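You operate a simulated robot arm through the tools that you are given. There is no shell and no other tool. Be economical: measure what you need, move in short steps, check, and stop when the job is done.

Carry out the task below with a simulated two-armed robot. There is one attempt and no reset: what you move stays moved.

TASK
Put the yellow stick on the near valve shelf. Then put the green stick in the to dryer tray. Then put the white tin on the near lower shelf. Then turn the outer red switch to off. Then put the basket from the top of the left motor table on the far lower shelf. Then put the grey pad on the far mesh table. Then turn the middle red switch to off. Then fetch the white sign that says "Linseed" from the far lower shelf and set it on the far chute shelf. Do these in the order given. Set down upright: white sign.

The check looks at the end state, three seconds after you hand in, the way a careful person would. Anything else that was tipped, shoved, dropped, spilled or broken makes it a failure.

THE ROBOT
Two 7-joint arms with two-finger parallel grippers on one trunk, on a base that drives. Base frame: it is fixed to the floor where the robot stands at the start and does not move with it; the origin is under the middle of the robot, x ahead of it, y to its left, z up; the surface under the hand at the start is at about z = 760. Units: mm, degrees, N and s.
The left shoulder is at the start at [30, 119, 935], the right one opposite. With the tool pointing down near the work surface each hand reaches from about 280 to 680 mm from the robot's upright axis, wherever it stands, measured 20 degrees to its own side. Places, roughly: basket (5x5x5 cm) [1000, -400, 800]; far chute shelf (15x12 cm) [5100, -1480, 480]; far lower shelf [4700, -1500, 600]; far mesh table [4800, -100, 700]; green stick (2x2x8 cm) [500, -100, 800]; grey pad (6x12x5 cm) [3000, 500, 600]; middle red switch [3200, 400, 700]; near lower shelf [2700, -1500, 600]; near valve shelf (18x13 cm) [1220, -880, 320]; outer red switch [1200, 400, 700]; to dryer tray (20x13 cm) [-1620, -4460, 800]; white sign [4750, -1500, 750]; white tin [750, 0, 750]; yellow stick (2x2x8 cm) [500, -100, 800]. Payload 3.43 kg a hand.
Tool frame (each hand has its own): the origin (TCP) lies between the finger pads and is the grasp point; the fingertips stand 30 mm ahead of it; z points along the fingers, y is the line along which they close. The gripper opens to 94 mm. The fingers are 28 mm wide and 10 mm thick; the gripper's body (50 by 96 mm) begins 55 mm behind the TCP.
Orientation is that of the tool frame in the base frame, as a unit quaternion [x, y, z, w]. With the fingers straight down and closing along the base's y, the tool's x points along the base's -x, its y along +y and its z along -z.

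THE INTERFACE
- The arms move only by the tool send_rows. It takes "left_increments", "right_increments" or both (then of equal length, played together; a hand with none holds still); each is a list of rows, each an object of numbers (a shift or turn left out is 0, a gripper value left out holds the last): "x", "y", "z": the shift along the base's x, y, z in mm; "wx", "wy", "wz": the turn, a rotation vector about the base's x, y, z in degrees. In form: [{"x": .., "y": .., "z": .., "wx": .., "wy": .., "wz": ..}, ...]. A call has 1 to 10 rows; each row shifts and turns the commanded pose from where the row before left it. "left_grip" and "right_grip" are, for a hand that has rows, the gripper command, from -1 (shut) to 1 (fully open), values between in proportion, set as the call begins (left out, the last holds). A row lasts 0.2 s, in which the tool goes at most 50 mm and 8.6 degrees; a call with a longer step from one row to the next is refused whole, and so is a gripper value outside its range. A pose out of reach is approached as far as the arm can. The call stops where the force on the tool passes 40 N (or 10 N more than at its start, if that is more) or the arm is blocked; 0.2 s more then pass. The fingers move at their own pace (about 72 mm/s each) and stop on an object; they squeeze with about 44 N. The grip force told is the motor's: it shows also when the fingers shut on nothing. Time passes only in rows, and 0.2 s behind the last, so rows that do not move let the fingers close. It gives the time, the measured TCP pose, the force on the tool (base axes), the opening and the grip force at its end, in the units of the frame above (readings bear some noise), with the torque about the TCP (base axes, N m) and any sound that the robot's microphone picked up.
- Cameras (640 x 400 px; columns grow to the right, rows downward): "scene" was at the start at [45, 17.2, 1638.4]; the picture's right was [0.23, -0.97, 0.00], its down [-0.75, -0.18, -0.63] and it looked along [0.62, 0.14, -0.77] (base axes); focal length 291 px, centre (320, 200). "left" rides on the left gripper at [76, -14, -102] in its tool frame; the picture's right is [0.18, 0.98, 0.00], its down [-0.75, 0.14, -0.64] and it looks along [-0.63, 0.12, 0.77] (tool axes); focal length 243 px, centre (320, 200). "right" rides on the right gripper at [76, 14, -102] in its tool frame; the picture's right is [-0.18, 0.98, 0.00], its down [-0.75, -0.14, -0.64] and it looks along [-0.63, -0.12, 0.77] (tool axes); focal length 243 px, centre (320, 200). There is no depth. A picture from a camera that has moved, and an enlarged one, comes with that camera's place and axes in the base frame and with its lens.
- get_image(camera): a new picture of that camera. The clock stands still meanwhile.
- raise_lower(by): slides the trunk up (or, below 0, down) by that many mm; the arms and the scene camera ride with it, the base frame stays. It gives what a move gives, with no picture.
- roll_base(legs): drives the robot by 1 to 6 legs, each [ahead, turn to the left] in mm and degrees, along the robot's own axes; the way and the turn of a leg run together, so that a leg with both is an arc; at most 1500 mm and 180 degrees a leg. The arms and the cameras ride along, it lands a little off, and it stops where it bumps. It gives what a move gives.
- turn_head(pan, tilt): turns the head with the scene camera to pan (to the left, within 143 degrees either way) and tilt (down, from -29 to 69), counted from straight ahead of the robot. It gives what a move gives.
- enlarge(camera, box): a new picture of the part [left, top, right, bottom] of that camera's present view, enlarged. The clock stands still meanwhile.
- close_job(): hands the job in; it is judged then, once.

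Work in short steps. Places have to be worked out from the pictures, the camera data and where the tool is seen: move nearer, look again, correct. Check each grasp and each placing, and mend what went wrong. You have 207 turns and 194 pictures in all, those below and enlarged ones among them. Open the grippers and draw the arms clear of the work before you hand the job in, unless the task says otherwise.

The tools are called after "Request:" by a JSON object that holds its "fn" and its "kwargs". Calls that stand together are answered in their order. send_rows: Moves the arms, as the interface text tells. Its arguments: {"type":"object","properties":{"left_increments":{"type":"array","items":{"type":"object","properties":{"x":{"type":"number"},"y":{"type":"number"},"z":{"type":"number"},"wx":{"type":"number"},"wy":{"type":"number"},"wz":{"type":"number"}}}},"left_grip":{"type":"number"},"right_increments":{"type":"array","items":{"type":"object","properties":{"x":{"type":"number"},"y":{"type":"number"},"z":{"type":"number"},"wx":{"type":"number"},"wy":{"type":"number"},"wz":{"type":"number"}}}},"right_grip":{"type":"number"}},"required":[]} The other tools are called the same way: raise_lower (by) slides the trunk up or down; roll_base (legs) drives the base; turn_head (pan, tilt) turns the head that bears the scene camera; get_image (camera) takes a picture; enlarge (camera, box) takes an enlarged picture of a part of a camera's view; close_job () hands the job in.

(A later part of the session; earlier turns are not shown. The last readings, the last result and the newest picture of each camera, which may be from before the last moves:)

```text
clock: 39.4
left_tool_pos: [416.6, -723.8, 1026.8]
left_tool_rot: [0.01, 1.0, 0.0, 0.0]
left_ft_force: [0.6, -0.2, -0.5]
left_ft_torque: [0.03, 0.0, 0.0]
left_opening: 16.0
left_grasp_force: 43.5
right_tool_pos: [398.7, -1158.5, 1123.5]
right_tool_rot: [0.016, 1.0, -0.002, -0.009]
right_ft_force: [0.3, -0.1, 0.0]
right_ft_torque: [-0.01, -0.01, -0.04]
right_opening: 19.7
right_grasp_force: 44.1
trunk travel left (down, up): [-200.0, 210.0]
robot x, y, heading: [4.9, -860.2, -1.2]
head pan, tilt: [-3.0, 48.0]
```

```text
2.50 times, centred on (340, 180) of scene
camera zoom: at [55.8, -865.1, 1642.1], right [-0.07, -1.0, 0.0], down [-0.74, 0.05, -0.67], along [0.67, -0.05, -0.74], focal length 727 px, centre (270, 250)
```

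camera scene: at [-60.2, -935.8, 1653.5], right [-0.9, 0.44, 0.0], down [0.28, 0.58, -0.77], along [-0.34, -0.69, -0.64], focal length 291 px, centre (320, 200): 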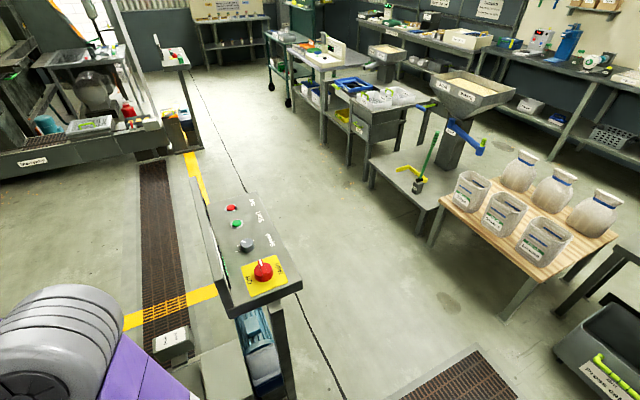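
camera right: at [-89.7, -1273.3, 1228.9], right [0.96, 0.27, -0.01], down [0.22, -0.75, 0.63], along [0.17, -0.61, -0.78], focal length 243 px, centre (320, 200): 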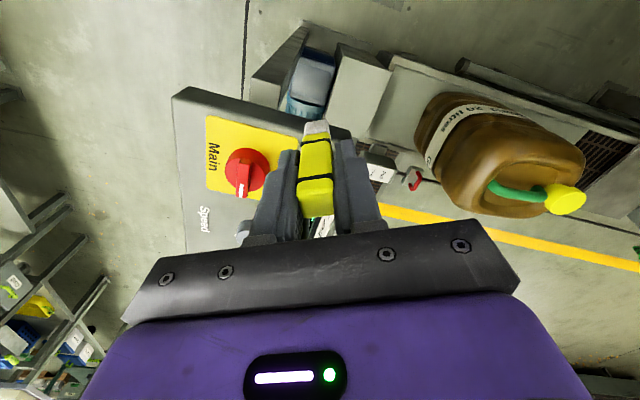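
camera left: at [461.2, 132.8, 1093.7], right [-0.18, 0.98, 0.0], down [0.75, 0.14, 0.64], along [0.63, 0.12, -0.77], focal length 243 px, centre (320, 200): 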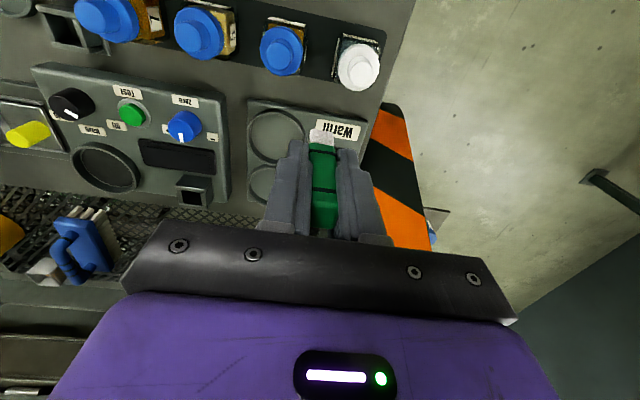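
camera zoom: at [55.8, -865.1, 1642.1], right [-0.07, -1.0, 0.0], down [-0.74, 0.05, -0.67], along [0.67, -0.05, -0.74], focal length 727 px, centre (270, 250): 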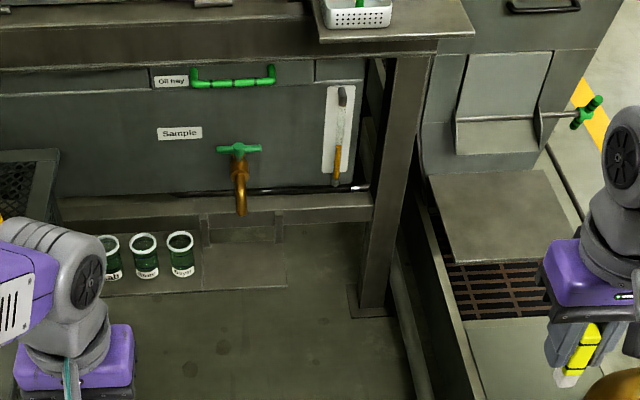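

The free part of the shelf lies right of the cups, centred about (1220,-880). I drive up to about x 650, y -930.

Request:
{"fn": "send_rows", "kwargs": {"left_increments": [{"z": 40}, {"z": 40}, {}], "right_increments": [{"y": 40}, {"y": 40}, {"y": 30}]}}

Request:
{"fn": "roll_base", "kwargs": {"legs": [[0, -5], [645, 0], [0, 6]]}}

Request:
{"fn": "get_image", "kwargs": {"camera": "scene"}}

Request:
{"fn": "get_image", "kwargs": {"camera": "right"}}

```text
clock: 40.1
left_tool_pos: [419.9, -725.1, 1109.5]
left_tool_rot: [0.01, 1.0, 0.0, -0.001]
left_ft_force: [-0.3, 0.2, -0.6]
left_ft_torque: [0.0, 0.01, 0.01]
left_opening: 16.1
left_grasp_force: 44.5
right_tool_pos: [398.2, -1047.6, 1123.7]
right_tool_rot: [0.016, 1.0, -0.003, -0.008]
right_ft_force: [0.0, 0.2, -1.1]
right_ft_torque: [-0.01, -0.03, -0.04]
right_opening: 19.6
right_grasp_force: 44.0
trunk travel left (down, up): [-200.0, 210.0]
robot x, y, heading: [8.8, -859.2, -0.7]
head pan, tilt: [-3.0, 48.0]
```

```text
clock: 44.8
left_tool_pos: [1068.0, -792.0, 1107.8]
left_tool_rot: [0.004, 1.0, 0.0, 0.0]
left_ft_force: [-0.1, -0.8, -0.4]
left_ft_torque: [0.01, -0.01, -0.02]
left_opening: 15.8
left_grasp_force: 44.0
right_tool_pos: [1052.2, -1115.6, 1124.1]
right_tool_rot: [0.009, 1.0, -0.002, -0.009]
right_ft_force: [-0.7, -0.2, 0.1]
right_ft_torque: [0.04, -0.01, 0.01]
right_opening: 19.6
right_grasp_force: 43.7
trunk travel left (down, up): [-200.0, 210.0]
robot x, y, heading: [656.2, -933.2, -0.1]
head pan, tilt: [-3.0, 48.0]
```

```text
156 pictures are left
camera scene: at [706.8, -936.0, 1642.0], right [-0.06, -1.0, 0.0], down [-0.74, 0.04, -0.67], along [0.67, -0.04, -0.74], focal length 291 px, centre (320, 200)
```

scene: 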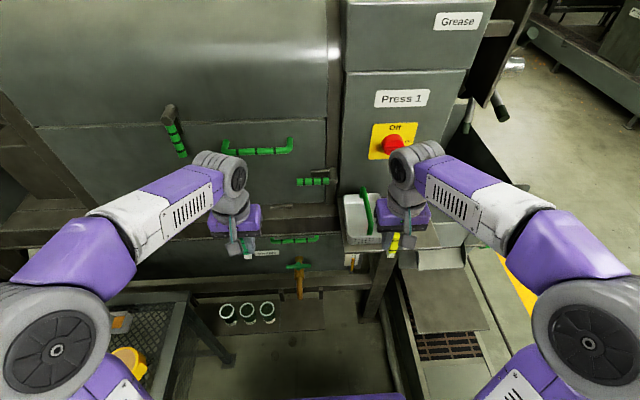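

```text
155 pictures are left
camera right: at [979.4, -1099.5, 1228.7], right [0.2, 0.98, -0.01], down [0.76, -0.15, 0.63], along [0.62, -0.13, -0.78], focal length 243 px, centre (320, 200)
```

right: 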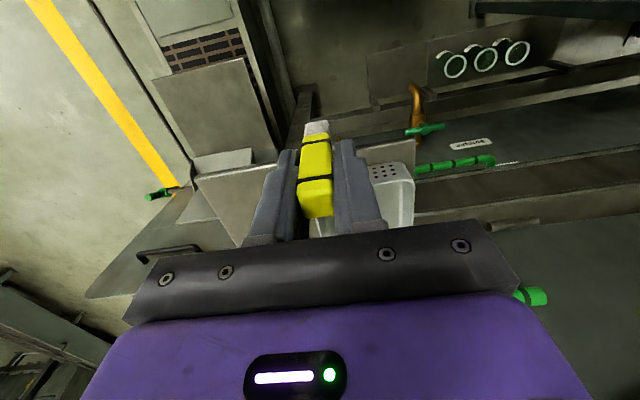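

Arrived at (656,-933). I shift the left hand outward and right hand to y -935, then lower the trunk.

Request:
{"fn": "send_rows", "kwargs": {"left_increments": [{"y": 35}, {"y": 35}, {"x": -20}, {"x": -20}], "right_increments": [{"y": 45, "z": -20}, {"y": 45, "z": -20}, {"y": 45, "z": -20}, {"y": 46, "z": -20}]}}

Request:
{"fn": "raise_lower", "kwargs": {"by": -200}}

Request:
{"fn": "get_image", "kwargs": {"camera": "scene"}}

Request:
{"fn": "get_image", "kwargs": {"camera": "right"}}

```text
refused: row 4 steps farther than a row can; nothing moved
```

```text
clock: 47.0
left_tool_pos: [1068.5, -790.9, 908.3]
left_tool_rot: [0.003, 1.0, 0.0, -0.001]
left_ft_force: [0.7, 0.7, -0.1]
left_ft_torque: [0.01, 0.01, 0.02]
left_opening: 16.1
left_grasp_force: 44.0
right_tool_pos: [1051.0, -1116.7, 925.2]
right_tool_rot: [0.009, 1.0, -0.002, -0.008]
right_ft_force: [-0.2, -0.2, 0.8]
right_ft_torque: [0.0, -0.01, -0.01]
right_opening: 19.8
right_grasp_force: 44.4
trunk travel left (down, up): [0.0, 410.0]
robot x, y, heading: [657.8, -929.9, -0.3]
head pan, tilt: [-3.0, 48.0]
```

```text
154 pictures are left
camera scene: at [706.5, -936.7, 1442.2], right [-0.06, -1.0, 0.0], down [-0.74, 0.04, -0.67], along [0.67, -0.04, -0.74], focal length 291 px, centre (320, 200)
```

scene: 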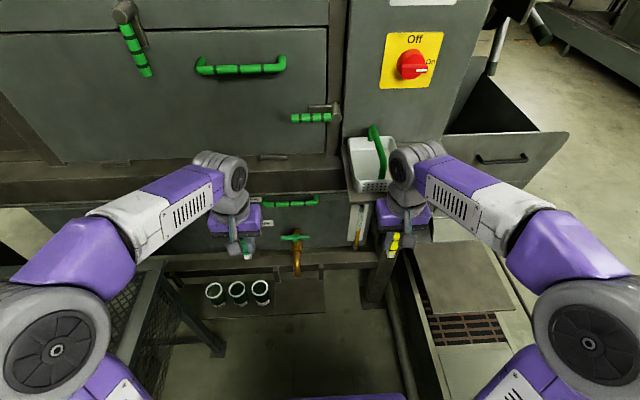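

```text
153 pictures are left
camera right: at [979.1, -1100.0, 1028.9], right [0.2, 0.98, -0.01], down [0.76, -0.15, 0.63], along [0.62, -0.13, -0.78], focal length 243 px, centre (320, 200)
```

right: 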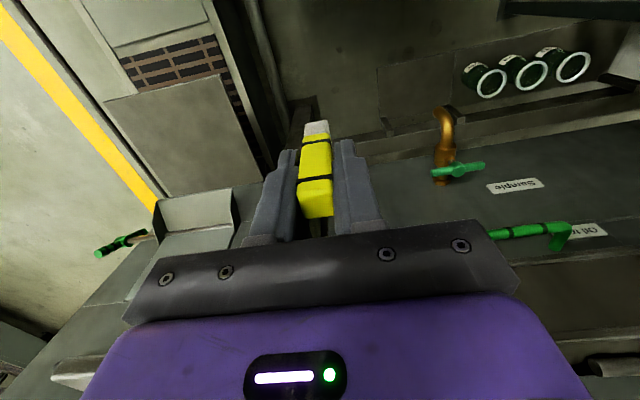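

The tap spout hangs at about (1195,-887,515), so I'll place right of it with the hand yawed 90°. I yaw while moving to y≈-947 and lower part way.

Request:
{"fn": "send_rows", "kwargs": {"left_increments": [{"y": 35}, {"y": 35}, {"x": -20}, {"x": -20}, {}, {}, {}, {}, {}, {}], "right_increments": [{"z": -10, "wz": 8.5}, {"z": -10, "wz": 8.5}, {"z": -30, "y": 20, "wz": 8.5}, {"z": -30, "y": 25, "wz": 8.5}, {"z": -30, "y": 25, "wz": 8.5}, {"z": -30, "y": 25, "wz": 8.5}, {"z": -30, "y": 25, "wz": 8.5}, {"z": -30, "y": 25, "wz": 8.5}, {"z": -30, "y": 25, "wz": 8.5}, {"z": -30, "wz": 8.5}]}}

Request:
{"fn": "get_image", "kwargs": {"camera": "scene"}}

Request:
{"fn": "get_image", "kwargs": {"camera": "right"}}

```text
clock: 49.2
left_tool_pos: [1028.8, -723.3, 907.7]
left_tool_rot: [0.003, 1.0, -0.001, 0.0]
left_ft_force: [0.8, 0.8, -0.8]
left_ft_torque: [-0.01, 0.0, -0.03]
left_opening: 16.1
left_grasp_force: 44.7
right_tool_pos: [1053.6, -946.9, 666.2]
right_tool_rot: [-0.67, 0.743, -0.007, -0.004]
right_ft_force: [-0.2, -1.4, 0.2]
right_ft_torque: [0.03, -0.03, -0.01]
right_opening: 19.7
right_grasp_force: 44.3
trunk travel left (down, up): [0.0, 410.0]
robot x, y, heading: [655.3, -931.6, -0.3]
head pan, tilt: [-3.0, 48.0]
```

```text
152 pictures are left
camera scene: at [706.8, -936.7, 1442.0], right [-0.06, -1.0, 0.0], down [-0.74, 0.04, -0.67], along [0.67, -0.04, -0.74], focal length 291 px, centre (320, 200)
```

scene: 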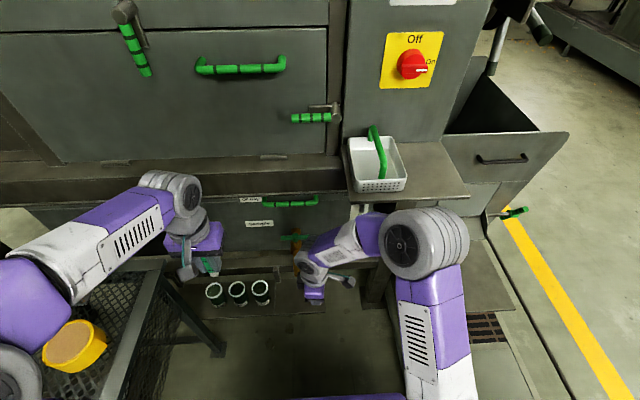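

```text
151 pictures are left
camera right: at [1032.9, -1018.8, 769.6], right [-0.96, 0.28, -0.01], down [0.22, 0.75, 0.63], along [0.18, 0.6, -0.78], focal length 243 px, centre (320, 200)
```

right: 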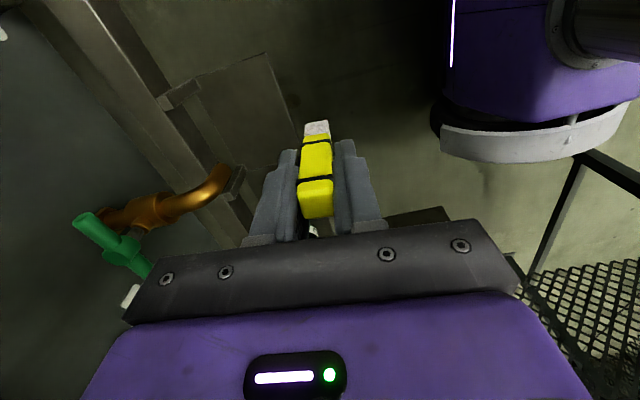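

Shelf edge at y≈-985, front at x≈1140; the spout at (1180,-887). I descend in front to z≈440 and then go forward to x 1180, y -952.

Request:
{"fn": "send_rows", "kwargs": {"right_increments": [{"z": -45, "wz": 5}, {"z": -45}, {"z": -45}, {"z": -45}, {"z": -45, "y": -5}, {}]}}

Request:
{"fn": "send_rows", "kwargs": {"right_increments": [{"x": 40}, {"x": 40}, {"x": 25}, {"x": 22}, {}]}}

Request:
{"fn": "get_image", "kwargs": {"camera": "scene"}}

Request:
{"fn": "get_image", "kwargs": {"camera": "right"}}

```text
clock: 50.6
left_tool_pos: [1028.4, -723.1, 906.9]
left_tool_rot: [0.003, 1.0, 0.0, 0.0]
left_ft_force: [0.1, 0.8, -0.8]
left_ft_torque: [-0.01, -0.03, 0.01]
left_opening: 16.1
left_grasp_force: 44.0
right_tool_pos: [1051.9, -946.9, 438.0]
right_tool_rot: [-0.7, 0.714, -0.007, -0.004]
right_ft_force: [-0.8, 0.2, 0.9]
right_ft_torque: [0.01, 0.02, 0.0]
right_opening: 19.7
right_grasp_force: 44.2
trunk travel left (down, up): [0.0, 410.0]
robot x, y, heading: [657.4, -930.5, -0.6]
head pan, tilt: [-3.0, 48.0]
```

```text
clock: 51.8
left_tool_pos: [1028.4, -723.0, 908.9]
left_tool_rot: [0.004, 1.0, 0.0, 0.0]
left_ft_force: [-0.1, -0.3, 0.4]
left_ft_torque: [0.03, 0.0, 0.0]
left_opening: 16.1
left_grasp_force: 43.6
right_tool_pos: [1178.6, -950.7, 437.9]
right_tool_rot: [-0.7, 0.714, -0.006, -0.004]
right_ft_force: [0.5, 0.2, -0.8]
right_ft_torque: [0.04, 0.0, 0.03]
right_opening: 19.9
right_grasp_force: 44.4
trunk travel left (down, up): [0.0, 410.0]
robot x, y, heading: [656.0, -932.5, -0.4]
head pan, tilt: [-3.0, 48.0]
```

```text
150 pictures are left
camera scene: at [706.6, -936.7, 1442.1], right [-0.06, -1.0, 0.0], down [-0.74, 0.04, -0.67], along [0.67, -0.04, -0.74], focal length 291 px, centre (320, 200)
```

scene: 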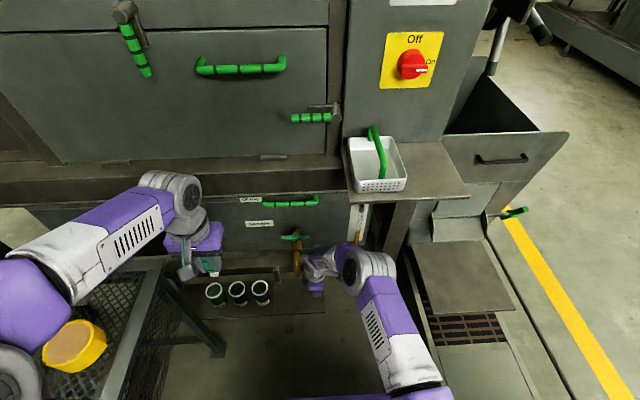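

```text
149 pictures are left
camera right: at [1163.0, -1025.3, 542.3], right [-0.98, 0.2, -0.01], down [0.15, 0.76, 0.63], along [0.13, 0.62, -0.78], focal length 243 px, centre (320, 200)
```

right: 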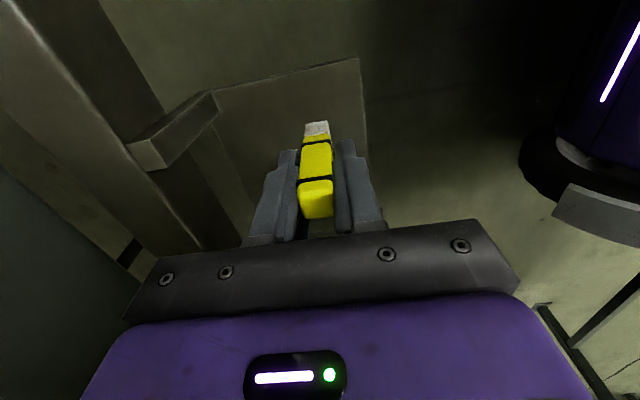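

Shelf front edge at x 1142, side at y -986; the stick is inside. Lower until contact.

Request:
{"fn": "send_rows", "kwargs": {"right_increments": [{"z": -25}, {"z": -15}, {"z": -5}, {"z": -4}, {"z": -3}, {"z": -3}, {"z": -3}]}}

Request:
{"fn": "get_image", "kwargs": {"camera": "right"}}

```text
clock: 53.4
left_tool_pos: [1029.1, -723.3, 908.3]
left_tool_rot: [0.003, 1.0, 0.0, 0.0]
left_ft_force: [-0.4, 0.3, -0.3]
left_ft_torque: [-0.01, 0.01, -0.01]
left_opening: 16.1
left_grasp_force: 43.7
right_tool_pos: [1179.5, -950.6, 381.8]
right_tool_rot: [-0.7, 0.714, -0.007, -0.004]
right_ft_force: [-0.3, -0.6, -1.3]
right_ft_torque: [-0.02, -0.05, 0.02]
right_opening: 19.7
right_grasp_force: 44.2
trunk travel left (down, up): [0.0, 410.0]
robot x, y, heading: [658.9, -927.4, -0.2]
head pan, tilt: [-3.0, 48.0]
```

```text
148 pictures are left
camera right: at [1164.7, -1024.9, 485.6], right [-0.98, 0.2, -0.01], down [0.15, 0.76, 0.63], along [0.13, 0.62, -0.78], focal length 243 px, centre (320, 200)
```

right: 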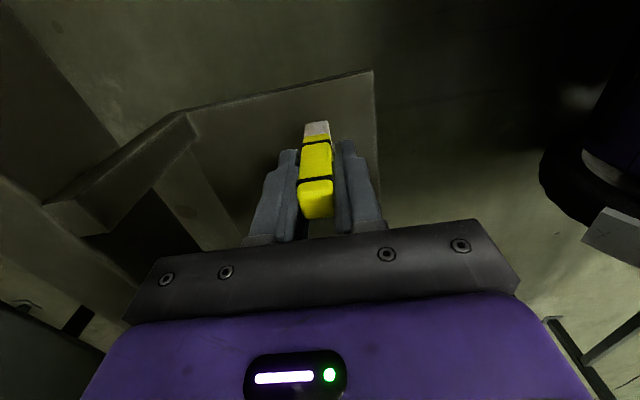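

Not yet in contact (z 382). I go on in small steps until the force rises.

Request:
{"fn": "send_rows", "kwargs": {"right_increments": [{"z": -4}, {"z": -4}, {"z": -4}, {"z": -4}, {"z": -4}]}}

Request:
{"fn": "enlarge", "kwargs": {"camera": "right", "box": [160, 40, 420, 240]}}

```text
clock: 54.6
left_tool_pos: [1028.7, -723.1, 909.4]
left_tool_rot: [0.004, 1.0, 0.0, 0.0]
left_ft_force: [0.3, -0.6, 0.0]
left_ft_torque: [-0.03, -0.01, -0.02]
left_opening: 15.7
left_grasp_force: 44.0
right_tool_pos: [1180.2, -951.4, 366.0]
right_tool_rot: [-0.7, 0.714, -0.008, -0.002]
right_ft_force: [-4.4, -1.6, 25.1]
right_ft_torque: [-0.12, 0.23, -0.04]
right_opening: 19.5
right_grasp_force: 43.8
trunk travel left (down, up): [0.0, 410.0]
robot x, y, heading: [653.4, -934.1, -0.2]
head pan, tilt: [-3.0, 48.0]
```

```text
2.00 times, centred on (290, 140) of right
camera zoom: at [1165.1, -1025.5, 470.1], right [-0.98, 0.2, -0.01], down [0.15, 0.76, 0.63], along [0.14, 0.62, -0.78], focal length 485 px, centre (380, 320)
```

zoom: 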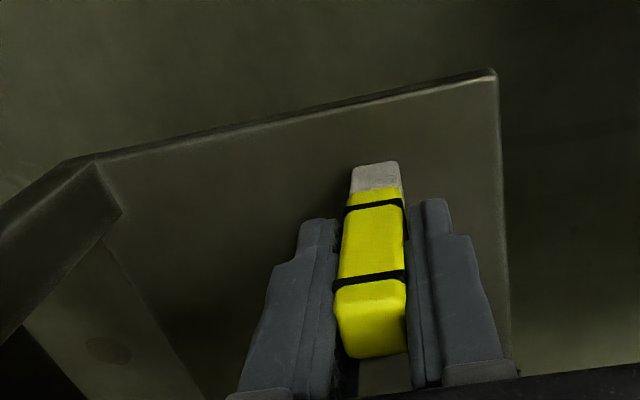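

Contact at 25 N, stick is on the shelf. I ease 2 mm up, open, wait, and rise.

Request:
{"fn": "send_rows", "kwargs": {"right_increments": [{"z": 2}, {}]}}

Request:
{"fn": "send_rows", "kwargs": {"right_increments": [{}, {}, {}, {"z": 20}, {"z": 30}, {"z": 30}], "right_grip": 0}}

Request:
{"fn": "get_image", "kwargs": {"camera": "right"}}

```text
clock: 55.2
left_tool_pos: [1028.2, -723.6, 909.2]
left_tool_rot: [0.004, 1.0, 0.0, 0.001]
left_ft_force: [-0.7, 0.1, 0.0]
left_ft_torque: [0.02, 0.0, 0.02]
left_opening: 16.2
left_grasp_force: 43.4
right_tool_pos: [1179.6, -950.3, 365.0]
right_tool_rot: [-0.7, 0.714, -0.008, -0.002]
right_ft_force: [0.7, -1.9, 21.3]
right_ft_torque: [-0.14, 0.0, 0.0]
right_opening: 19.9
right_grasp_force: 44.0
trunk travel left (down, up): [0.0, 410.0]
robot x, y, heading: [655.4, -933.9, -0.4]
head pan, tilt: [-3.0, 48.0]
```

```text
clock: 56.6
left_tool_pos: [1029.3, -722.8, 907.7]
left_tool_rot: [0.004, 1.0, 0.0, 0.001]
left_ft_force: [-0.2, 0.4, -0.5]
left_ft_torque: [-0.02, 0.01, -0.03]
left_opening: 16.2
left_grasp_force: 44.0
right_tool_pos: [1179.3, -951.3, 440.8]
right_tool_rot: [-0.7, 0.714, -0.007, -0.005]
right_ft_force: [-0.3, 0.0, -1.3]
right_ft_torque: [0.02, -0.04, -0.02]
right_opening: 47.0
right_grasp_force: 0.2
trunk travel left (down, up): [0.0, 410.0]
robot x, y, heading: [658.6, -929.4, -0.3]
head pan, tilt: [-3.0, 48.0]
```

```text
146 pictures are left
camera right: at [1165.1, -1026.1, 546.0], right [-0.98, 0.2, -0.01], down [0.15, 0.76, 0.63], along [0.13, 0.62, -0.78], focal length 243 px, centre (320, 200)
```

right: 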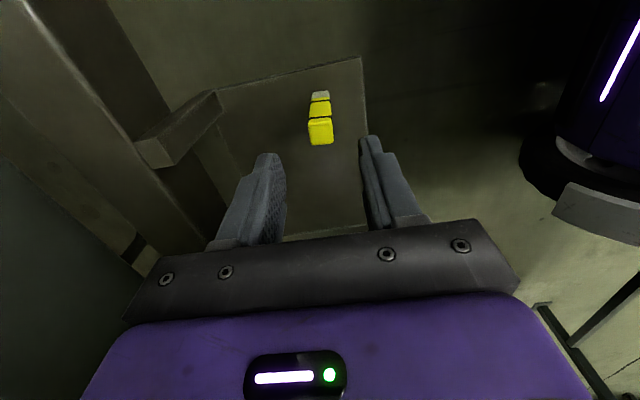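

Stick stands on the shelf. I retract the right hand straight back, then up and un-yaw.

Request:
{"fn": "send_rows", "kwargs": {"right_increments": [{"x": -45}, {"x": -45}, {"x": -45, "wz": -8.5}, {"z": 45, "wz": -8.5}, {"z": 45, "wz": -8.5}, {"z": 45, "wz": -8.5}, {"z": 45, "wz": -8.5}, {"z": 45, "wz": -8.5}, {"z": 45, "wz": -8.5}, {"z": 45, "wz": -8.5}]}}

Request:
{"fn": "send_rows", "kwargs": {"right_increments": [{"z": 45, "y": -20, "wz": -8.5}, {"z": 45, "y": -20, "wz": -8.5}, {"z": 45, "y": -20, "wz": -5}, {"y": -40}]}}

Request:
{"fn": "raise_lower", "kwargs": {"by": 200}}

Request:
{"fn": "roll_base", "kwargs": {"legs": [[-1000, 0]]}}

Request:
{"fn": "turn_head", "kwargs": {"pan": -110, "tilt": 25}}

Request:
{"fn": "get_image", "kwargs": {"camera": "scene"}}

```text
clock: 58.8
left_tool_pos: [1028.4, -722.8, 908.0]
left_tool_rot: [0.003, 1.0, -0.001, -0.001]
left_ft_force: [0.1, 0.0, 0.1]
left_ft_torque: [-0.04, -0.03, 0.03]
left_opening: 16.0
left_grasp_force: 43.8
right_tool_pos: [1047.2, -951.2, 753.2]
right_tool_rot: [-0.18, 0.984, -0.004, -0.008]
right_ft_force: [0.9, -1.2, -0.6]
right_ft_torque: [0.0, -0.01, 0.02]
right_opening: 46.8
right_grasp_force: 0.1
trunk travel left (down, up): [0.0, 410.0]
robot x, y, heading: [656.2, -930.4, -0.3]
head pan, tilt: [-3.0, 48.0]
```

```text
clock: 59.8
left_tool_pos: [1029.2, -723.3, 908.2]
left_tool_rot: [0.003, 1.0, 0.0, 0.0]
left_ft_force: [-0.6, 0.5, -0.7]
left_ft_torque: [-0.03, -0.01, 0.02]
left_opening: 16.1
left_grasp_force: 44.1
right_tool_pos: [1047.5, -1053.7, 892.9]
right_tool_rot: [0.011, 1.0, -0.002, -0.009]
right_ft_force: [-0.2, -0.2, -0.8]
right_ft_torque: [0.0, -0.04, 0.02]
right_opening: 47.0
right_grasp_force: 0.1
trunk travel left (down, up): [0.0, 410.0]
robot x, y, heading: [653.0, -933.2, -0.5]
head pan, tilt: [-3.0, 48.0]
```

```text
clock: 62.0
left_tool_pos: [1028.4, -723.4, 1108.1]
left_tool_rot: [0.003, 1.0, 0.0, 0.001]
left_ft_force: [-0.5, 0.9, -0.5]
left_ft_torque: [0.0, 0.01, 0.03]
left_opening: 16.2
left_grasp_force: 43.9
right_tool_pos: [1046.9, -1053.4, 1094.2]
right_tool_rot: [0.009, 1.0, -0.002, -0.008]
right_ft_force: [-0.4, 0.3, -0.2]
right_ft_torque: [-0.02, -0.02, 0.03]
right_opening: 47.1
right_grasp_force: 0.0
trunk travel left (down, up): [-200.0, 210.0]
robot x, y, heading: [659.8, -931.8, -0.4]
head pan, tilt: [-3.0, 48.0]
```

```text
clock: 67.2
left_tool_pos: [29.0, -713.3, 1108.1]
left_tool_rot: [0.015, 1.0, -0.001, 0.001]
left_ft_force: [-0.5, -0.3, 0.2]
left_ft_torque: [-0.02, 0.0, -0.01]
left_opening: 15.8
left_grasp_force: 43.9
right_tool_pos: [38.3, -1043.4, 1095.1]
right_tool_rot: [0.021, 1.0, -0.003, -0.008]
right_ft_force: [-0.3, -0.4, -0.7]
right_ft_torque: [0.02, 0.0, -0.03]
right_opening: 46.8
right_grasp_force: 0.0
trunk travel left (down, up): [-200.0, 210.0]
robot x, y, heading: [-353.1, -913.3, -1.5]
head pan, tilt: [-3.0, 48.0]
```

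```text
clock: 69.0
left_tool_pos: [28.7, -713.2, 1107.8]
left_tool_rot: [0.014, 1.0, 0.0, 0.0]
left_ft_force: [0.3, 0.5, -0.2]
left_ft_torque: [0.01, 0.02, -0.01]
left_opening: 16.1
left_grasp_force: 43.7
right_tool_pos: [37.7, -1044.0, 1093.2]
right_tool_rot: [0.021, 1.0, -0.002, -0.007]
right_ft_force: [0.8, -0.4, 0.6]
right_ft_torque: [0.01, 0.03, -0.02]
right_opening: 46.9
right_grasp_force: 0.1
trunk travel left (down, up): [-200.0, 210.0]
robot x, y, heading: [-349.9, -915.2, -1.8]
head pan, tilt: [-110.0, 25.0]
```

```text
145 pictures are left
camera scene: at [-411.2, -998.8, 1676.8], right [-0.93, 0.37, 0.0], down [0.16, 0.39, -0.91], along [-0.33, -0.84, -0.42], focal length 291 px, centre (320, 200)
```

scene: 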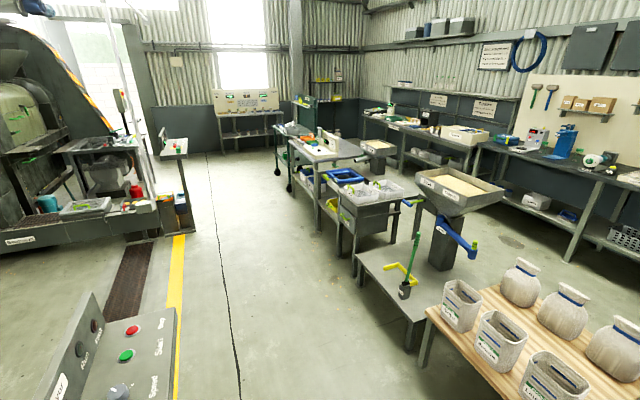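

The dryer tray place projects to about (308,141) on the cart in the middle; I enlarge there.

Request:
{"fn": "enlarge", "kwargs": {"camera": "scene", "box": [250, 90, 430, 230]}}

```text
2.86 times, centred on (340, 160) of scene
camera zoom: at [-411.2, -998.8, 1676.8], right [-0.93, 0.37, 0.0], down [0.16, 0.39, -0.91], along [-0.33, -0.84, -0.42], focal length 831 px, centre (263, 314)
```

zoom: 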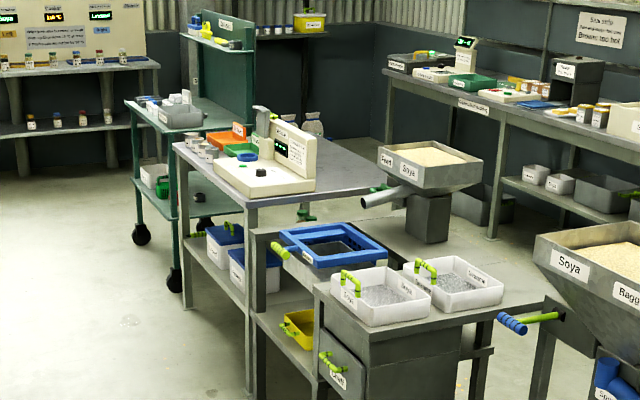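

The small coloured trays on the far table are near (-1620,-4460); the table's aisle edge is at x≈-1400. I back up, turn and drive down the aisle to (-950,-4460), then face the table.

Request:
{"fn": "roll_base", "kwargs": {"legs": [[-350, 0], [0, -92], [1500, 0], [1500, 0], [554, 0], [0, -86]]}}

Request:
{"fn": "turn_head", "kwargs": {"pan": 0, "tilt": 42}}

Request:
{"fn": "get_image", "kwargs": {"camera": "scene"}}

```text
clock: 93.5
left_tool_pos: [-1071.8, -4947.4, 1107.8]
left_tool_rot: [0.831, 0.556, 0.001, 0.0]
left_ft_force: [-0.1, -0.4, -0.2]
left_ft_torque: [-0.01, -0.04, 0.0]
left_opening: 15.9
left_grasp_force: 43.8
right_tool_pos: [-1383.9, -4840.0, 1094.2]
right_tool_rot: [0.835, 0.551, 0.008, -0.006]
right_ft_force: [-0.6, -0.7, 0.0]
right_ft_torque: [0.02, -0.04, 0.01]
right_opening: 47.0
right_grasp_force: 0.1
trunk travel left (down, up): [-200.0, 210.0]
robot x, y, heading: [-1103.6, -4535.1, -111.3]
head pan, tilt: [-110.0, 25.0]
stopped in leg 6: the robot was blocked; the commanded pose is now the measured one
```

```text
clock: 95.4
left_tool_pos: [-1070.0, -4947.6, 1109.1]
left_tool_rot: [0.83, 0.557, 0.0, -0.001]
left_ft_force: [1.3, -0.2, -0.5]
left_ft_torque: [-0.01, 0.01, -0.03]
left_opening: 16.0
left_grasp_force: 44.1
right_tool_pos: [-1383.1, -4839.1, 1094.2]
right_tool_rot: [0.835, 0.551, 0.006, -0.006]
right_ft_force: [-0.9, 0.3, 0.0]
right_ft_torque: [0.02, 0.0, 0.01]
right_opening: 46.8
right_grasp_force: 0.1
trunk travel left (down, up): [-200.0, 210.0]
robot x, y, heading: [-1103.9, -4531.0, -111.3]
head pan, tilt: [0.0, 42.0]
```

```text
143 pictures are left
camera scene: at [-1123.9, -4580.9, 1650.6], right [-0.93, 0.36, 0.0], down [0.24, 0.62, -0.74], along [-0.27, -0.69, -0.67], focal length 291 px, centre (320, 200)
```

scene: 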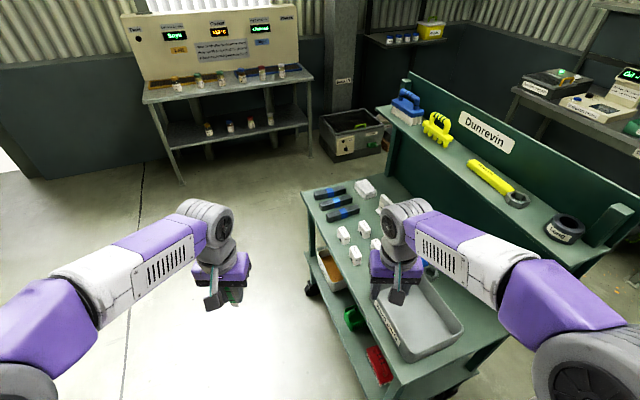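

The turn was blocked, the base being too near the table. I look to the right side.

Request:
{"fn": "turn_head", "kwargs": {"pan": -65, "tilt": 50}}

Request:
{"fn": "get_image", "kwargs": {"camera": "scene"}}

```text
clock: 96.8
left_tool_pos: [-1069.6, -4945.7, 1107.3]
left_tool_rot: [0.831, 0.556, 0.0, 0.0]
left_ft_force: [0.1, 0.1, -0.6]
left_ft_torque: [-0.02, -0.03, 0.0]
left_opening: 16.2
left_grasp_force: 44.2
right_tool_pos: [-1382.7, -4839.1, 1093.5]
right_tool_rot: [0.834, 0.552, 0.005, -0.006]
right_ft_force: [0.1, 0.5, -0.4]
right_ft_torque: [-0.01, 0.02, 0.01]
right_opening: 46.8
right_grasp_force: 0.1
trunk travel left (down, up): [-200.0, 210.0]
robot x, y, heading: [-1103.3, -4532.9, -111.2]
head pan, tilt: [-65.0, 50.0]
```

```text
142 pictures are left
camera scene: at [-1170.4, -4508.1, 1639.4], right [-0.07, 1.0, 0.0], down [0.76, 0.05, -0.64], along [-0.64, -0.04, -0.77], focal length 291 px, centre (320, 200)
```

scene: 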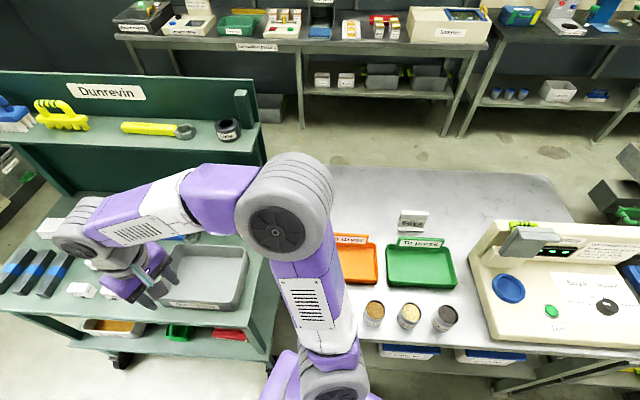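

The orange "To dryer" tray is at about (-1626,-4424). I back off 300 mm first, raise the trunk for clearance, then turn to face the table.

Request:
{"fn": "roll_base", "kwargs": {"legs": [[-300, 0]]}}

Request:
{"fn": "raise_lower", "kwargs": {"by": 150}}

Request:
{"fn": "roll_base", "kwargs": {"legs": [[0, -68]]}}

Request:
{"fn": "turn_head", "kwargs": {"pan": 10, "tilt": 50}}

Request:
{"fn": "get_image", "kwargs": {"camera": "scene"}}

```text
clock: 98.8
left_tool_pos: [-959.1, -4665.5, 1108.9]
left_tool_rot: [0.83, 0.558, 0.0, 0.001]
left_ft_force: [0.4, 0.8, -0.1]
left_ft_torque: [-0.01, 0.02, -0.01]
left_opening: 16.1
left_grasp_force: 44.2
right_tool_pos: [-1272.8, -4558.0, 1094.2]
right_tool_rot: [0.833, 0.553, 0.006, -0.006]
right_ft_force: [-0.2, 0.1, 0.2]
right_ft_torque: [-0.04, 0.01, 0.03]
right_opening: 47.2
right_grasp_force: 0.0
trunk travel left (down, up): [-200.0, 210.0]
robot x, y, heading: [-995.9, -4247.9, -111.0]
head pan, tilt: [-65.0, 50.0]
```

```text
clock: 100.6
left_tool_pos: [-959.3, -4665.7, 1257.7]
left_tool_rot: [0.83, 0.557, 0.0, 0.0]
left_ft_force: [0.2, 0.4, -0.5]
left_ft_torque: [-0.02, 0.0, -0.02]
left_opening: 16.2
left_grasp_force: 44.8
right_tool_pos: [-1274.3, -4560.0, 1243.5]
right_tool_rot: [0.834, 0.552, 0.007, -0.006]
right_ft_force: [0.1, 0.2, 0.6]
right_ft_torque: [-0.02, -0.03, 0.01]
right_opening: 47.0
right_grasp_force: 0.0
trunk travel left (down, up): [-350.0, 60.0]
robot x, y, heading: [-993.8, -4248.8, -111.1]
head pan, tilt: [-65.0, 50.0]
```

```text
clock: 103.9
left_tool_pos: [-1364.8, -4444.5, 1259.2]
left_tool_rot: [1.0, 0.005, 0.0, 0.0]
left_ft_force: [-0.5, -0.3, 0.2]
left_ft_torque: [-0.05, 0.01, -0.04]
left_opening: 16.0
left_grasp_force: 44.1
right_tool_pos: [-1388.8, -4113.6, 1243.9]
right_tool_rot: [1.0, -0.002, 0.008, -0.002]
right_ft_force: [-0.3, 0.6, -0.3]
right_ft_torque: [-0.01, -0.04, 0.02]
right_opening: 46.9
right_grasp_force: 0.0
trunk travel left (down, up): [-350.0, 60.0]
robot x, y, heading: [-999.2, -4251.5, -178.4]
head pan, tilt: [-65.0, 50.0]
```

```text
clock: 105.4
left_tool_pos: [-1365.2, -4444.5, 1257.8]
left_tool_rot: [1.0, 0.005, -0.001, 0.0]
left_ft_force: [-0.2, 0.2, 0.6]
left_ft_torque: [0.01, -0.02, 0.0]
left_opening: 16.1
left_grasp_force: 44.0
right_tool_pos: [-1388.7, -4114.3, 1243.7]
right_tool_rot: [1.0, -0.001, 0.009, -0.002]
right_ft_force: [0.6, 0.1, 0.4]
right_ft_torque: [0.03, 0.01, 0.0]
right_opening: 46.7
right_grasp_force: 0.0
trunk travel left (down, up): [-350.0, 60.0]
robot x, y, heading: [-999.0, -4247.8, -178.5]
head pan, tilt: [10.0, 50.0]
```

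```text
141 pictures are left
camera scene: at [-1040.9, -4264.7, 1789.3], right [-0.2, 0.98, 0.0], down [0.75, 0.16, -0.64], along [-0.63, -0.13, -0.77], focal length 291 px, centre (320, 200)
```

scene: 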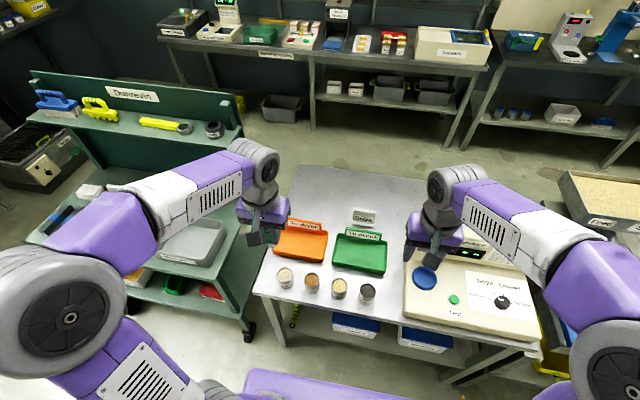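

Orange tray centre ≈(-1621,-4465). I drive 60 forward, lift the right hand, lower the trunk and bring the left hand over the tray.

Request:
{"fn": "roll_base", "kwargs": {"legs": [[60, 0]]}}

Request:
{"fn": "send_rows", "kwargs": {"left_increments": [{"x": -40, "y": -3}, {"x": -40, "y": -3}, {"x": -40, "y": -3}, {"x": -40, "y": -3}, {"x": -36, "y": -3}], "right_increments": [{"z": 30, "x": 20}, {"z": 30, "x": 20}, {"z": 30, "x": 20}, {"z": 20}, {}]}}

Request:
{"fn": "raise_lower", "kwargs": {"by": -150}}

Request:
{"fn": "get_image", "kwargs": {"camera": "left"}}

Request:
{"fn": "get_image", "kwargs": {"camera": "scene"}}

```text
clock: 106.3
left_tool_pos: [-1426.6, -4445.3, 1257.7]
left_tool_rot: [1.0, 0.004, 0.001, 0.001]
left_ft_force: [0.0, 0.5, -0.1]
left_ft_torque: [0.01, -0.01, 0.01]
left_opening: 15.9
left_grasp_force: 43.8
right_tool_pos: [-1449.2, -4115.4, 1243.0]
right_tool_rot: [1.0, -0.001, 0.009, -0.001]
right_ft_force: [-0.3, -0.2, -0.5]
right_ft_torque: [0.01, -0.01, 0.0]
right_opening: 47.2
right_grasp_force: 0.0
trunk travel left (down, up): [-350.0, 60.0]
robot x, y, heading: [-1056.7, -4252.1, -178.5]
head pan, tilt: [10.0, 50.0]
```

```text
clock: 107.5
left_tool_pos: [-1624.1, -4458.6, 1257.1]
left_tool_rot: [1.0, 0.005, 0.001, 0.0]
left_ft_force: [-0.9, 0.3, 0.2]
left_ft_torque: [0.02, -0.03, -0.01]
left_opening: 15.8
left_grasp_force: 43.7
right_tool_pos: [-1391.0, -4115.1, 1351.2]
right_tool_rot: [1.0, -0.002, 0.008, -0.002]
right_ft_force: [-0.3, 0.8, -0.4]
right_ft_torque: [0.0, 0.01, 0.02]
right_opening: 47.0
right_grasp_force: 0.0
trunk travel left (down, up): [-350.0, 60.0]
robot x, y, heading: [-1055.7, -4251.2, -178.2]
head pan, tilt: [10.0, 50.0]
```

```text
clock: 109.3
left_tool_pos: [-1621.3, -4459.5, 1110.5]
left_tool_rot: [1.0, 0.004, 0.0, 0.0]
left_ft_force: [0.1, 0.3, 0.3]
left_ft_torque: [0.0, 0.03, 0.0]
left_opening: 16.0
left_grasp_force: 44.1
right_tool_pos: [-1389.6, -4115.6, 1201.8]
right_tool_rot: [1.0, -0.002, 0.009, -0.002]
right_ft_force: [-0.8, 0.1, -0.3]
right_ft_torque: [-0.01, -0.01, -0.01]
right_opening: 47.0
right_grasp_force: 0.0
trunk travel left (down, up): [-200.0, 210.0]
robot x, y, heading: [-1056.8, -4252.2, -178.3]
head pan, tilt: [10.0, 50.0]
```

```text
140 pictures are left
camera left: at [-1545.3, -4443.9, 1210.3], right [0.19, -0.98, 0.0], down [-0.75, -0.15, 0.64], along [-0.63, -0.12, -0.77], focal length 243 px, centre (320, 200)
```

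left: 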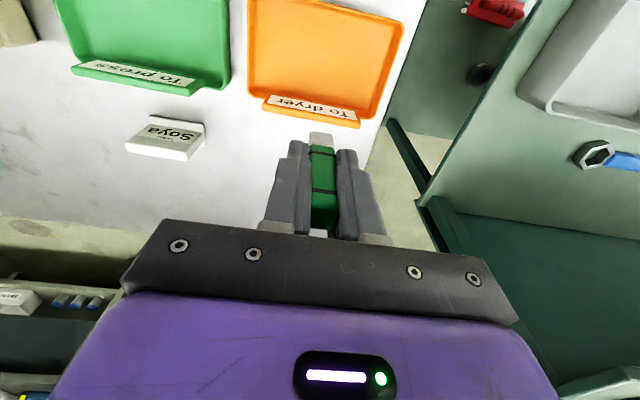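

```text
139 pictures are left
camera scene: at [-1100.7, -4266.5, 1639.5], right [-0.2, 0.98, 0.0], down [0.75, 0.15, -0.64], along [-0.63, -0.13, -0.77], focal length 291 px, centre (320, 200)
```

scene: 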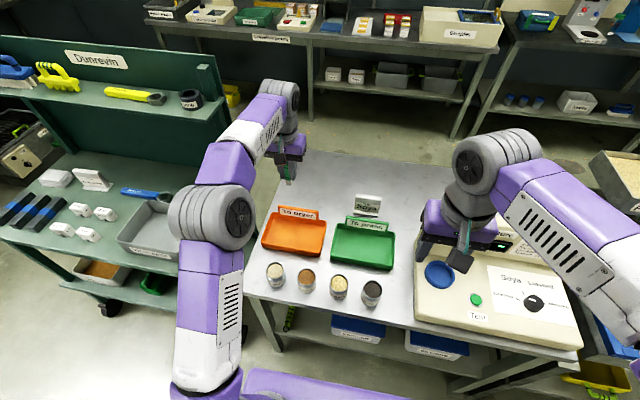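

Tray centre ≈(-1613,-4467). Lower the stick over it in steps.

Request:
{"fn": "send_rows", "kwargs": {"left_increments": [{"x": 7, "y": -8, "z": -40}, {"z": -45}, {"z": -45}, {"z": -45}, {"z": -45}, {}]}}

Request:
{"fn": "enlarge", "kwargs": {"camera": "left", "box": [180, 0, 460, 240]}}

```text
clock: 110.7
left_tool_pos: [-1615.4, -4468.1, 888.8]
left_tool_rot: [1.0, 0.004, 0.0, 0.0]
left_ft_force: [0.6, 0.6, 0.5]
left_ft_torque: [0.03, -0.01, -0.03]
left_opening: 16.1
left_grasp_force: 43.8
right_tool_pos: [-1388.3, -4116.0, 1202.3]
right_tool_rot: [1.0, -0.001, 0.009, -0.001]
right_ft_force: [0.2, 1.1, 0.2]
right_ft_torque: [0.0, 0.02, -0.01]
right_opening: 47.1
right_grasp_force: 0.0
trunk travel left (down, up): [-200.0, 210.0]
robot x, y, heading: [-1054.7, -4251.3, -178.4]
head pan, tilt: [10.0, 50.0]
```

```text
1.67 times, centred on (320, 120) of left
camera zoom: at [-1539.3, -4452.9, 989.7], right [0.19, -0.98, 0.0], down [-0.75, -0.15, 0.64], along [-0.63, -0.12, -0.77], focal length 404 px, centre (320, 333)
```

zoom: 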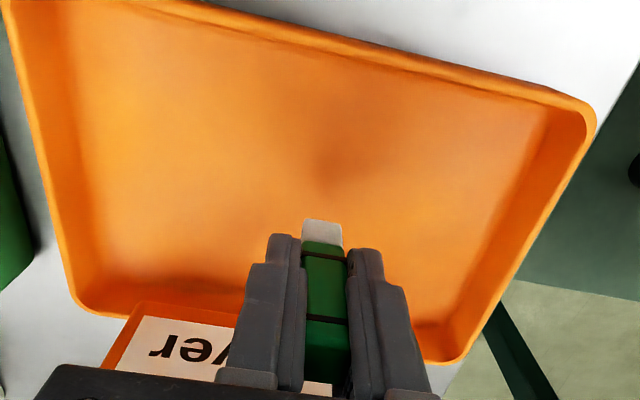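

The landing point lies well inside the tray. Lower to contact.

Request:
{"fn": "send_rows", "kwargs": {"left_increments": [{"z": -15}, {"z": -8}, {"z": -5}, {"z": -4}, {"z": -4}, {"z": -4}, {"z": -4}, {"z": -4}, {"z": -4}, {"z": -4}]}}

```text
clock: 112.9
left_tool_pos: [-1614.6, -4466.2, 838.0]
left_tool_rot: [1.0, 0.005, -0.002, 0.001]
left_ft_force: [-1.1, 0.2, 32.9]
left_ft_torque: [0.05, -0.05, -0.02]
left_opening: 16.4
left_grasp_force: 44.0
right_tool_pos: [-1387.8, -4114.2, 1203.5]
right_tool_rot: [1.0, -0.001, 0.007, -0.002]
right_ft_force: [-0.3, -0.1, 0.5]
right_ft_torque: [-0.01, 0.0, 0.0]
right_opening: 46.8
right_grasp_force: 0.0
trunk travel left (down, up): [-200.0, 210.0]
robot x, y, heading: [-1054.8, -4252.1, -178.4]
head pan, tilt: [10.0, 50.0]
```

Contact at 33 N. Ease up 3 mm, open and rise.

Request:
{"fn": "send_rows", "kwargs": {"left_increments": [{"z": 3}, {}]}}

Request:
{"fn": "send_rows", "kwargs": {"left_increments": [{}, {}, {}, {"z": 20}, {"z": 40}, {"z": 45}, {"z": 45}, {"z": 45}, {"z": 45}, {"z": 40}], "left_grip": 0}}

Request:
{"fn": "get_image", "kwargs": {"camera": "left"}}

```text
clock: 113.5
left_tool_pos: [-1615.7, -4466.7, 836.8]
left_tool_rot: [1.0, 0.005, 0.0, 0.0]
left_ft_force: [-4.9, 0.5, 16.5]
left_ft_torque: [0.03, 0.14, 0.01]
left_opening: 16.2
left_grasp_force: 43.9
right_tool_pos: [-1388.1, -4114.2, 1202.7]
right_tool_rot: [1.0, -0.001, 0.008, -0.002]
right_ft_force: [-0.3, -0.1, -0.1]
right_ft_torque: [0.03, -0.01, 0.0]
right_opening: 46.8
right_grasp_force: 0.0
trunk travel left (down, up): [-200.0, 210.0]
robot x, y, heading: [-1051.1, -4254.4, -178.6]
head pan, tilt: [10.0, 50.0]
```

```text
clock: 115.7
left_tool_pos: [-1615.1, -4464.3, 1117.8]
left_tool_rot: [1.0, 0.005, 0.001, 0.0]
left_ft_force: [0.3, 0.6, -0.4]
left_ft_torque: [0.0, 0.0, -0.04]
left_opening: 47.2
left_grasp_force: 0.2
right_tool_pos: [-1388.9, -4115.6, 1201.7]
right_tool_rot: [1.0, -0.001, 0.008, -0.002]
right_ft_force: [-0.1, -0.6, -0.9]
right_ft_torque: [0.02, -0.01, 0.01]
right_opening: 46.8
right_grasp_force: 0.0
trunk travel left (down, up): [-200.0, 210.0]
robot x, y, heading: [-1058.2, -4253.8, -178.4]
head pan, tilt: [10.0, 50.0]
```

```text
137 pictures are left
camera left: at [-1539.0, -4450.0, 1218.0], right [0.19, -0.98, 0.0], down [-0.75, -0.15, 0.64], along [-0.63, -0.12, -0.77], focal length 243 px, centre (320, 200)
```

left: 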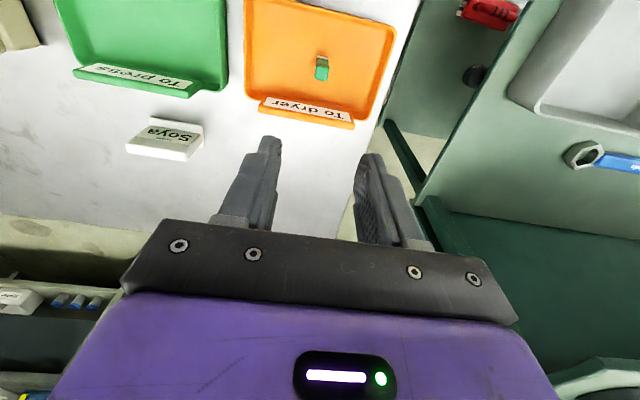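

Green stick stands in the orange tray. I retract the left hand, back off, and turn to head back.

Request:
{"fn": "send_rows", "kwargs": {"left_increments": [{"x": 45}, {"x": 45}, {"x": 45}, {"x": 45}, {"x": 30}]}}

Request:
{"fn": "roll_base", "kwargs": {"legs": [[-260, 0], [0, -93.4]]}}

```text
clock: 116.9
left_tool_pos: [-1404.9, -4466.2, 1118.9]
left_tool_rot: [1.0, 0.004, 0.0, 0.0]
left_ft_force: [0.8, -0.1, 0.3]
left_ft_torque: [0.0, -0.01, 0.0]
left_opening: 46.9
left_grasp_force: 0.1
right_tool_pos: [-1387.4, -4116.8, 1202.9]
right_tool_rot: [1.0, -0.003, 0.008, -0.001]
right_ft_force: [-0.1, 0.9, 0.3]
right_ft_torque: [0.01, 0.0, 0.01]
right_opening: 47.1
right_grasp_force: 0.0
trunk travel left (down, up): [-200.0, 210.0]
robot x, y, heading: [-1057.9, -4249.6, -178.4]
head pan, tilt: [10.0, 50.0]
```

```text
clock: 122.7
left_tool_pos: [-988.2, -3880.1, 1118.4]
left_tool_rot: [-0.689, 0.725, 0.0, 0.0]
left_ft_force: [-0.2, -0.1, -0.2]
left_ft_torque: [0.0, -0.03, -0.01]
left_opening: 47.0
left_grasp_force: 0.2
right_tool_pos: [-640.6, -3920.9, 1202.3]
right_tool_rot: [-0.685, 0.729, -0.007, -0.005]
right_ft_force: [0.3, 1.0, -0.2]
right_ft_torque: [-0.03, 0.05, 0.0]
right_opening: 47.1
right_grasp_force: 0.1
trunk travel left (down, up): [-200.0, 210.0]
robot x, y, heading: [-798.4, -4245.0, 88.3]
head pan, tilt: [10.0, 50.0]
```

Heading 88°. I drive north along the aisle.

Request:
{"fn": "roll_base", "kwargs": {"legs": [[1500, 0], [1000, 0]]}}

Request:
{"fn": "turn_head", "kwargs": {"pan": -10, "tilt": 25}}

Request:
{"fn": "get_image", "kwargs": {"camera": "scene"}}

```text
clock: 134.9
left_tool_pos: [-901.0, -1392.3, 1118.8]
left_tool_rot: [-0.681, 0.732, 0.0, 0.0]
left_ft_force: [-0.1, -0.6, -0.2]
left_ft_torque: [0.0, -0.02, -0.04]
left_opening: 46.8
left_grasp_force: 0.1
right_tool_pos: [-553.0, -1438.0, 1201.4]
right_tool_rot: [-0.677, 0.736, -0.008, -0.004]
right_ft_force: [0.4, 0.7, 0.7]
right_ft_torque: [-0.03, 0.03, 0.0]
right_opening: 46.9
right_grasp_force: 0.0
trunk travel left (down, up): [-200.0, 210.0]
robot x, y, heading: [-717.7, -1760.1, 86.9]
head pan, tilt: [10.0, 50.0]
```

```text
clock: 135.8
left_tool_pos: [-900.3, -1391.8, 1118.7]
left_tool_rot: [-0.682, 0.732, 0.0, -0.001]
left_ft_force: [-0.4, 0.6, 0.0]
left_ft_torque: [0.02, 0.04, -0.02]
left_opening: 47.1
left_grasp_force: 0.0
right_tool_pos: [-553.0, -1438.9, 1202.1]
right_tool_rot: [-0.677, 0.736, -0.006, -0.005]
right_ft_force: [-0.6, -0.2, 0.7]
right_ft_torque: [0.0, -0.01, 0.0]
right_opening: 46.9
right_grasp_force: 0.0
trunk travel left (down, up): [-200.0, 210.0]
robot x, y, heading: [-716.4, -1761.5, 86.8]
head pan, tilt: [-10.0, 25.0]
```

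```text
136 pictures are left
camera scene: at [-695.5, -1699.7, 1676.8], right [0.97, -0.22, 0.0], down [-0.1, -0.41, -0.91], along [0.2, 0.88, -0.42], focal length 291 px, centre (320, 200)
```

scene: 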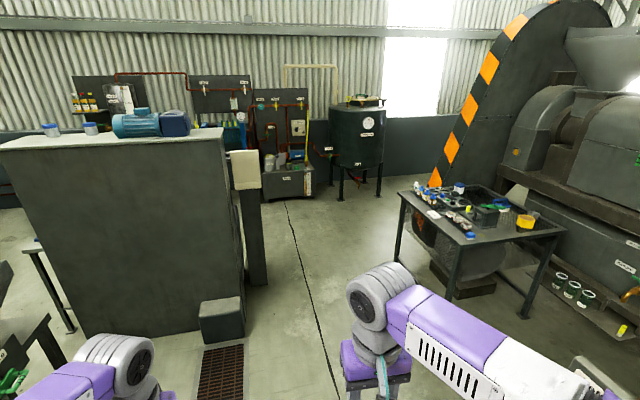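

The way to the left of the table is clear. I turn to ~70.6° and drive to about (100,560), then look at the tin.

Request:
{"fn": "roll_base", "kwargs": {"legs": [[0, -16.2], [1500, 0], [960, 0], [0, -85]]}}

Request:
{"fn": "turn_head", "kwargs": {"pan": -10, "tilt": 40}}

Request:
{"fn": "get_image", "kwargs": {"camera": "scene"}}

```text
clock: 152.4
left_tool_pos: [501.9, 688.1, 1117.8]
left_tool_rot: [0.128, 0.992, 0.0, 0.0]
left_ft_force: [0.0, -0.2, -0.6]
left_ft_torque: [-0.01, -0.01, 0.03]
left_opening: 47.0
left_grasp_force: 0.1
right_tool_pos: [394.1, 354.3, 1201.2]
right_tool_rot: [0.135, 0.991, 0.0, -0.008]
right_ft_force: [0.0, -0.9, -0.4]
right_ft_torque: [0.0, -0.07, 0.0]
right_opening: 47.2
right_grasp_force: 0.1
trunk travel left (down, up): [-200.0, 210.0]
robot x, y, heading: [111.1, 571.7, -13.5]
head pan, tilt: [-10.0, 25.0]
```

```text
clock: 153.2
left_tool_pos: [501.9, 688.8, 1118.5]
left_tool_rot: [0.126, 0.992, 0.001, 0.0]
left_ft_force: [0.5, 0.6, 0.5]
left_ft_torque: [-0.01, -0.02, -0.01]
left_opening: 46.9
left_grasp_force: 0.0
right_tool_pos: [393.8, 354.1, 1203.1]
right_tool_rot: [0.134, 0.991, 0.0, -0.009]
right_ft_force: [0.4, 0.1, -0.4]
right_ft_torque: [0.0, -0.01, -0.01]
right_opening: 47.2
right_grasp_force: 0.1
trunk travel left (down, up): [-200.0, 210.0]
robot x, y, heading: [104.4, 574.6, -13.5]
head pan, tilt: [-10.0, 40.0]
```

```text
135 pictures are left
camera scene: at [157.3, 545.7, 1653.6], right [-0.4, -0.92, 0.0], down [-0.59, 0.26, -0.77], along [0.7, -0.31, -0.64], focal length 291 px, centre (320, 200)
```

scene: 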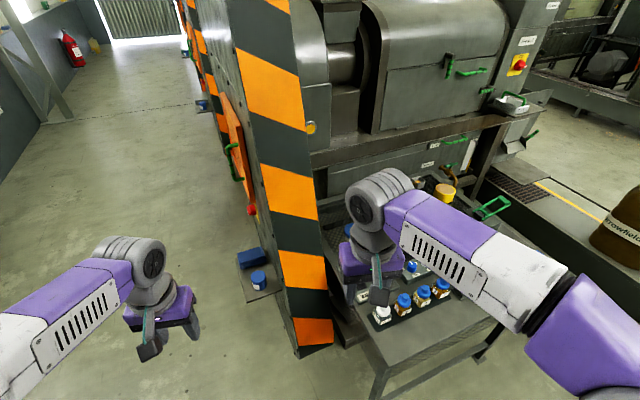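

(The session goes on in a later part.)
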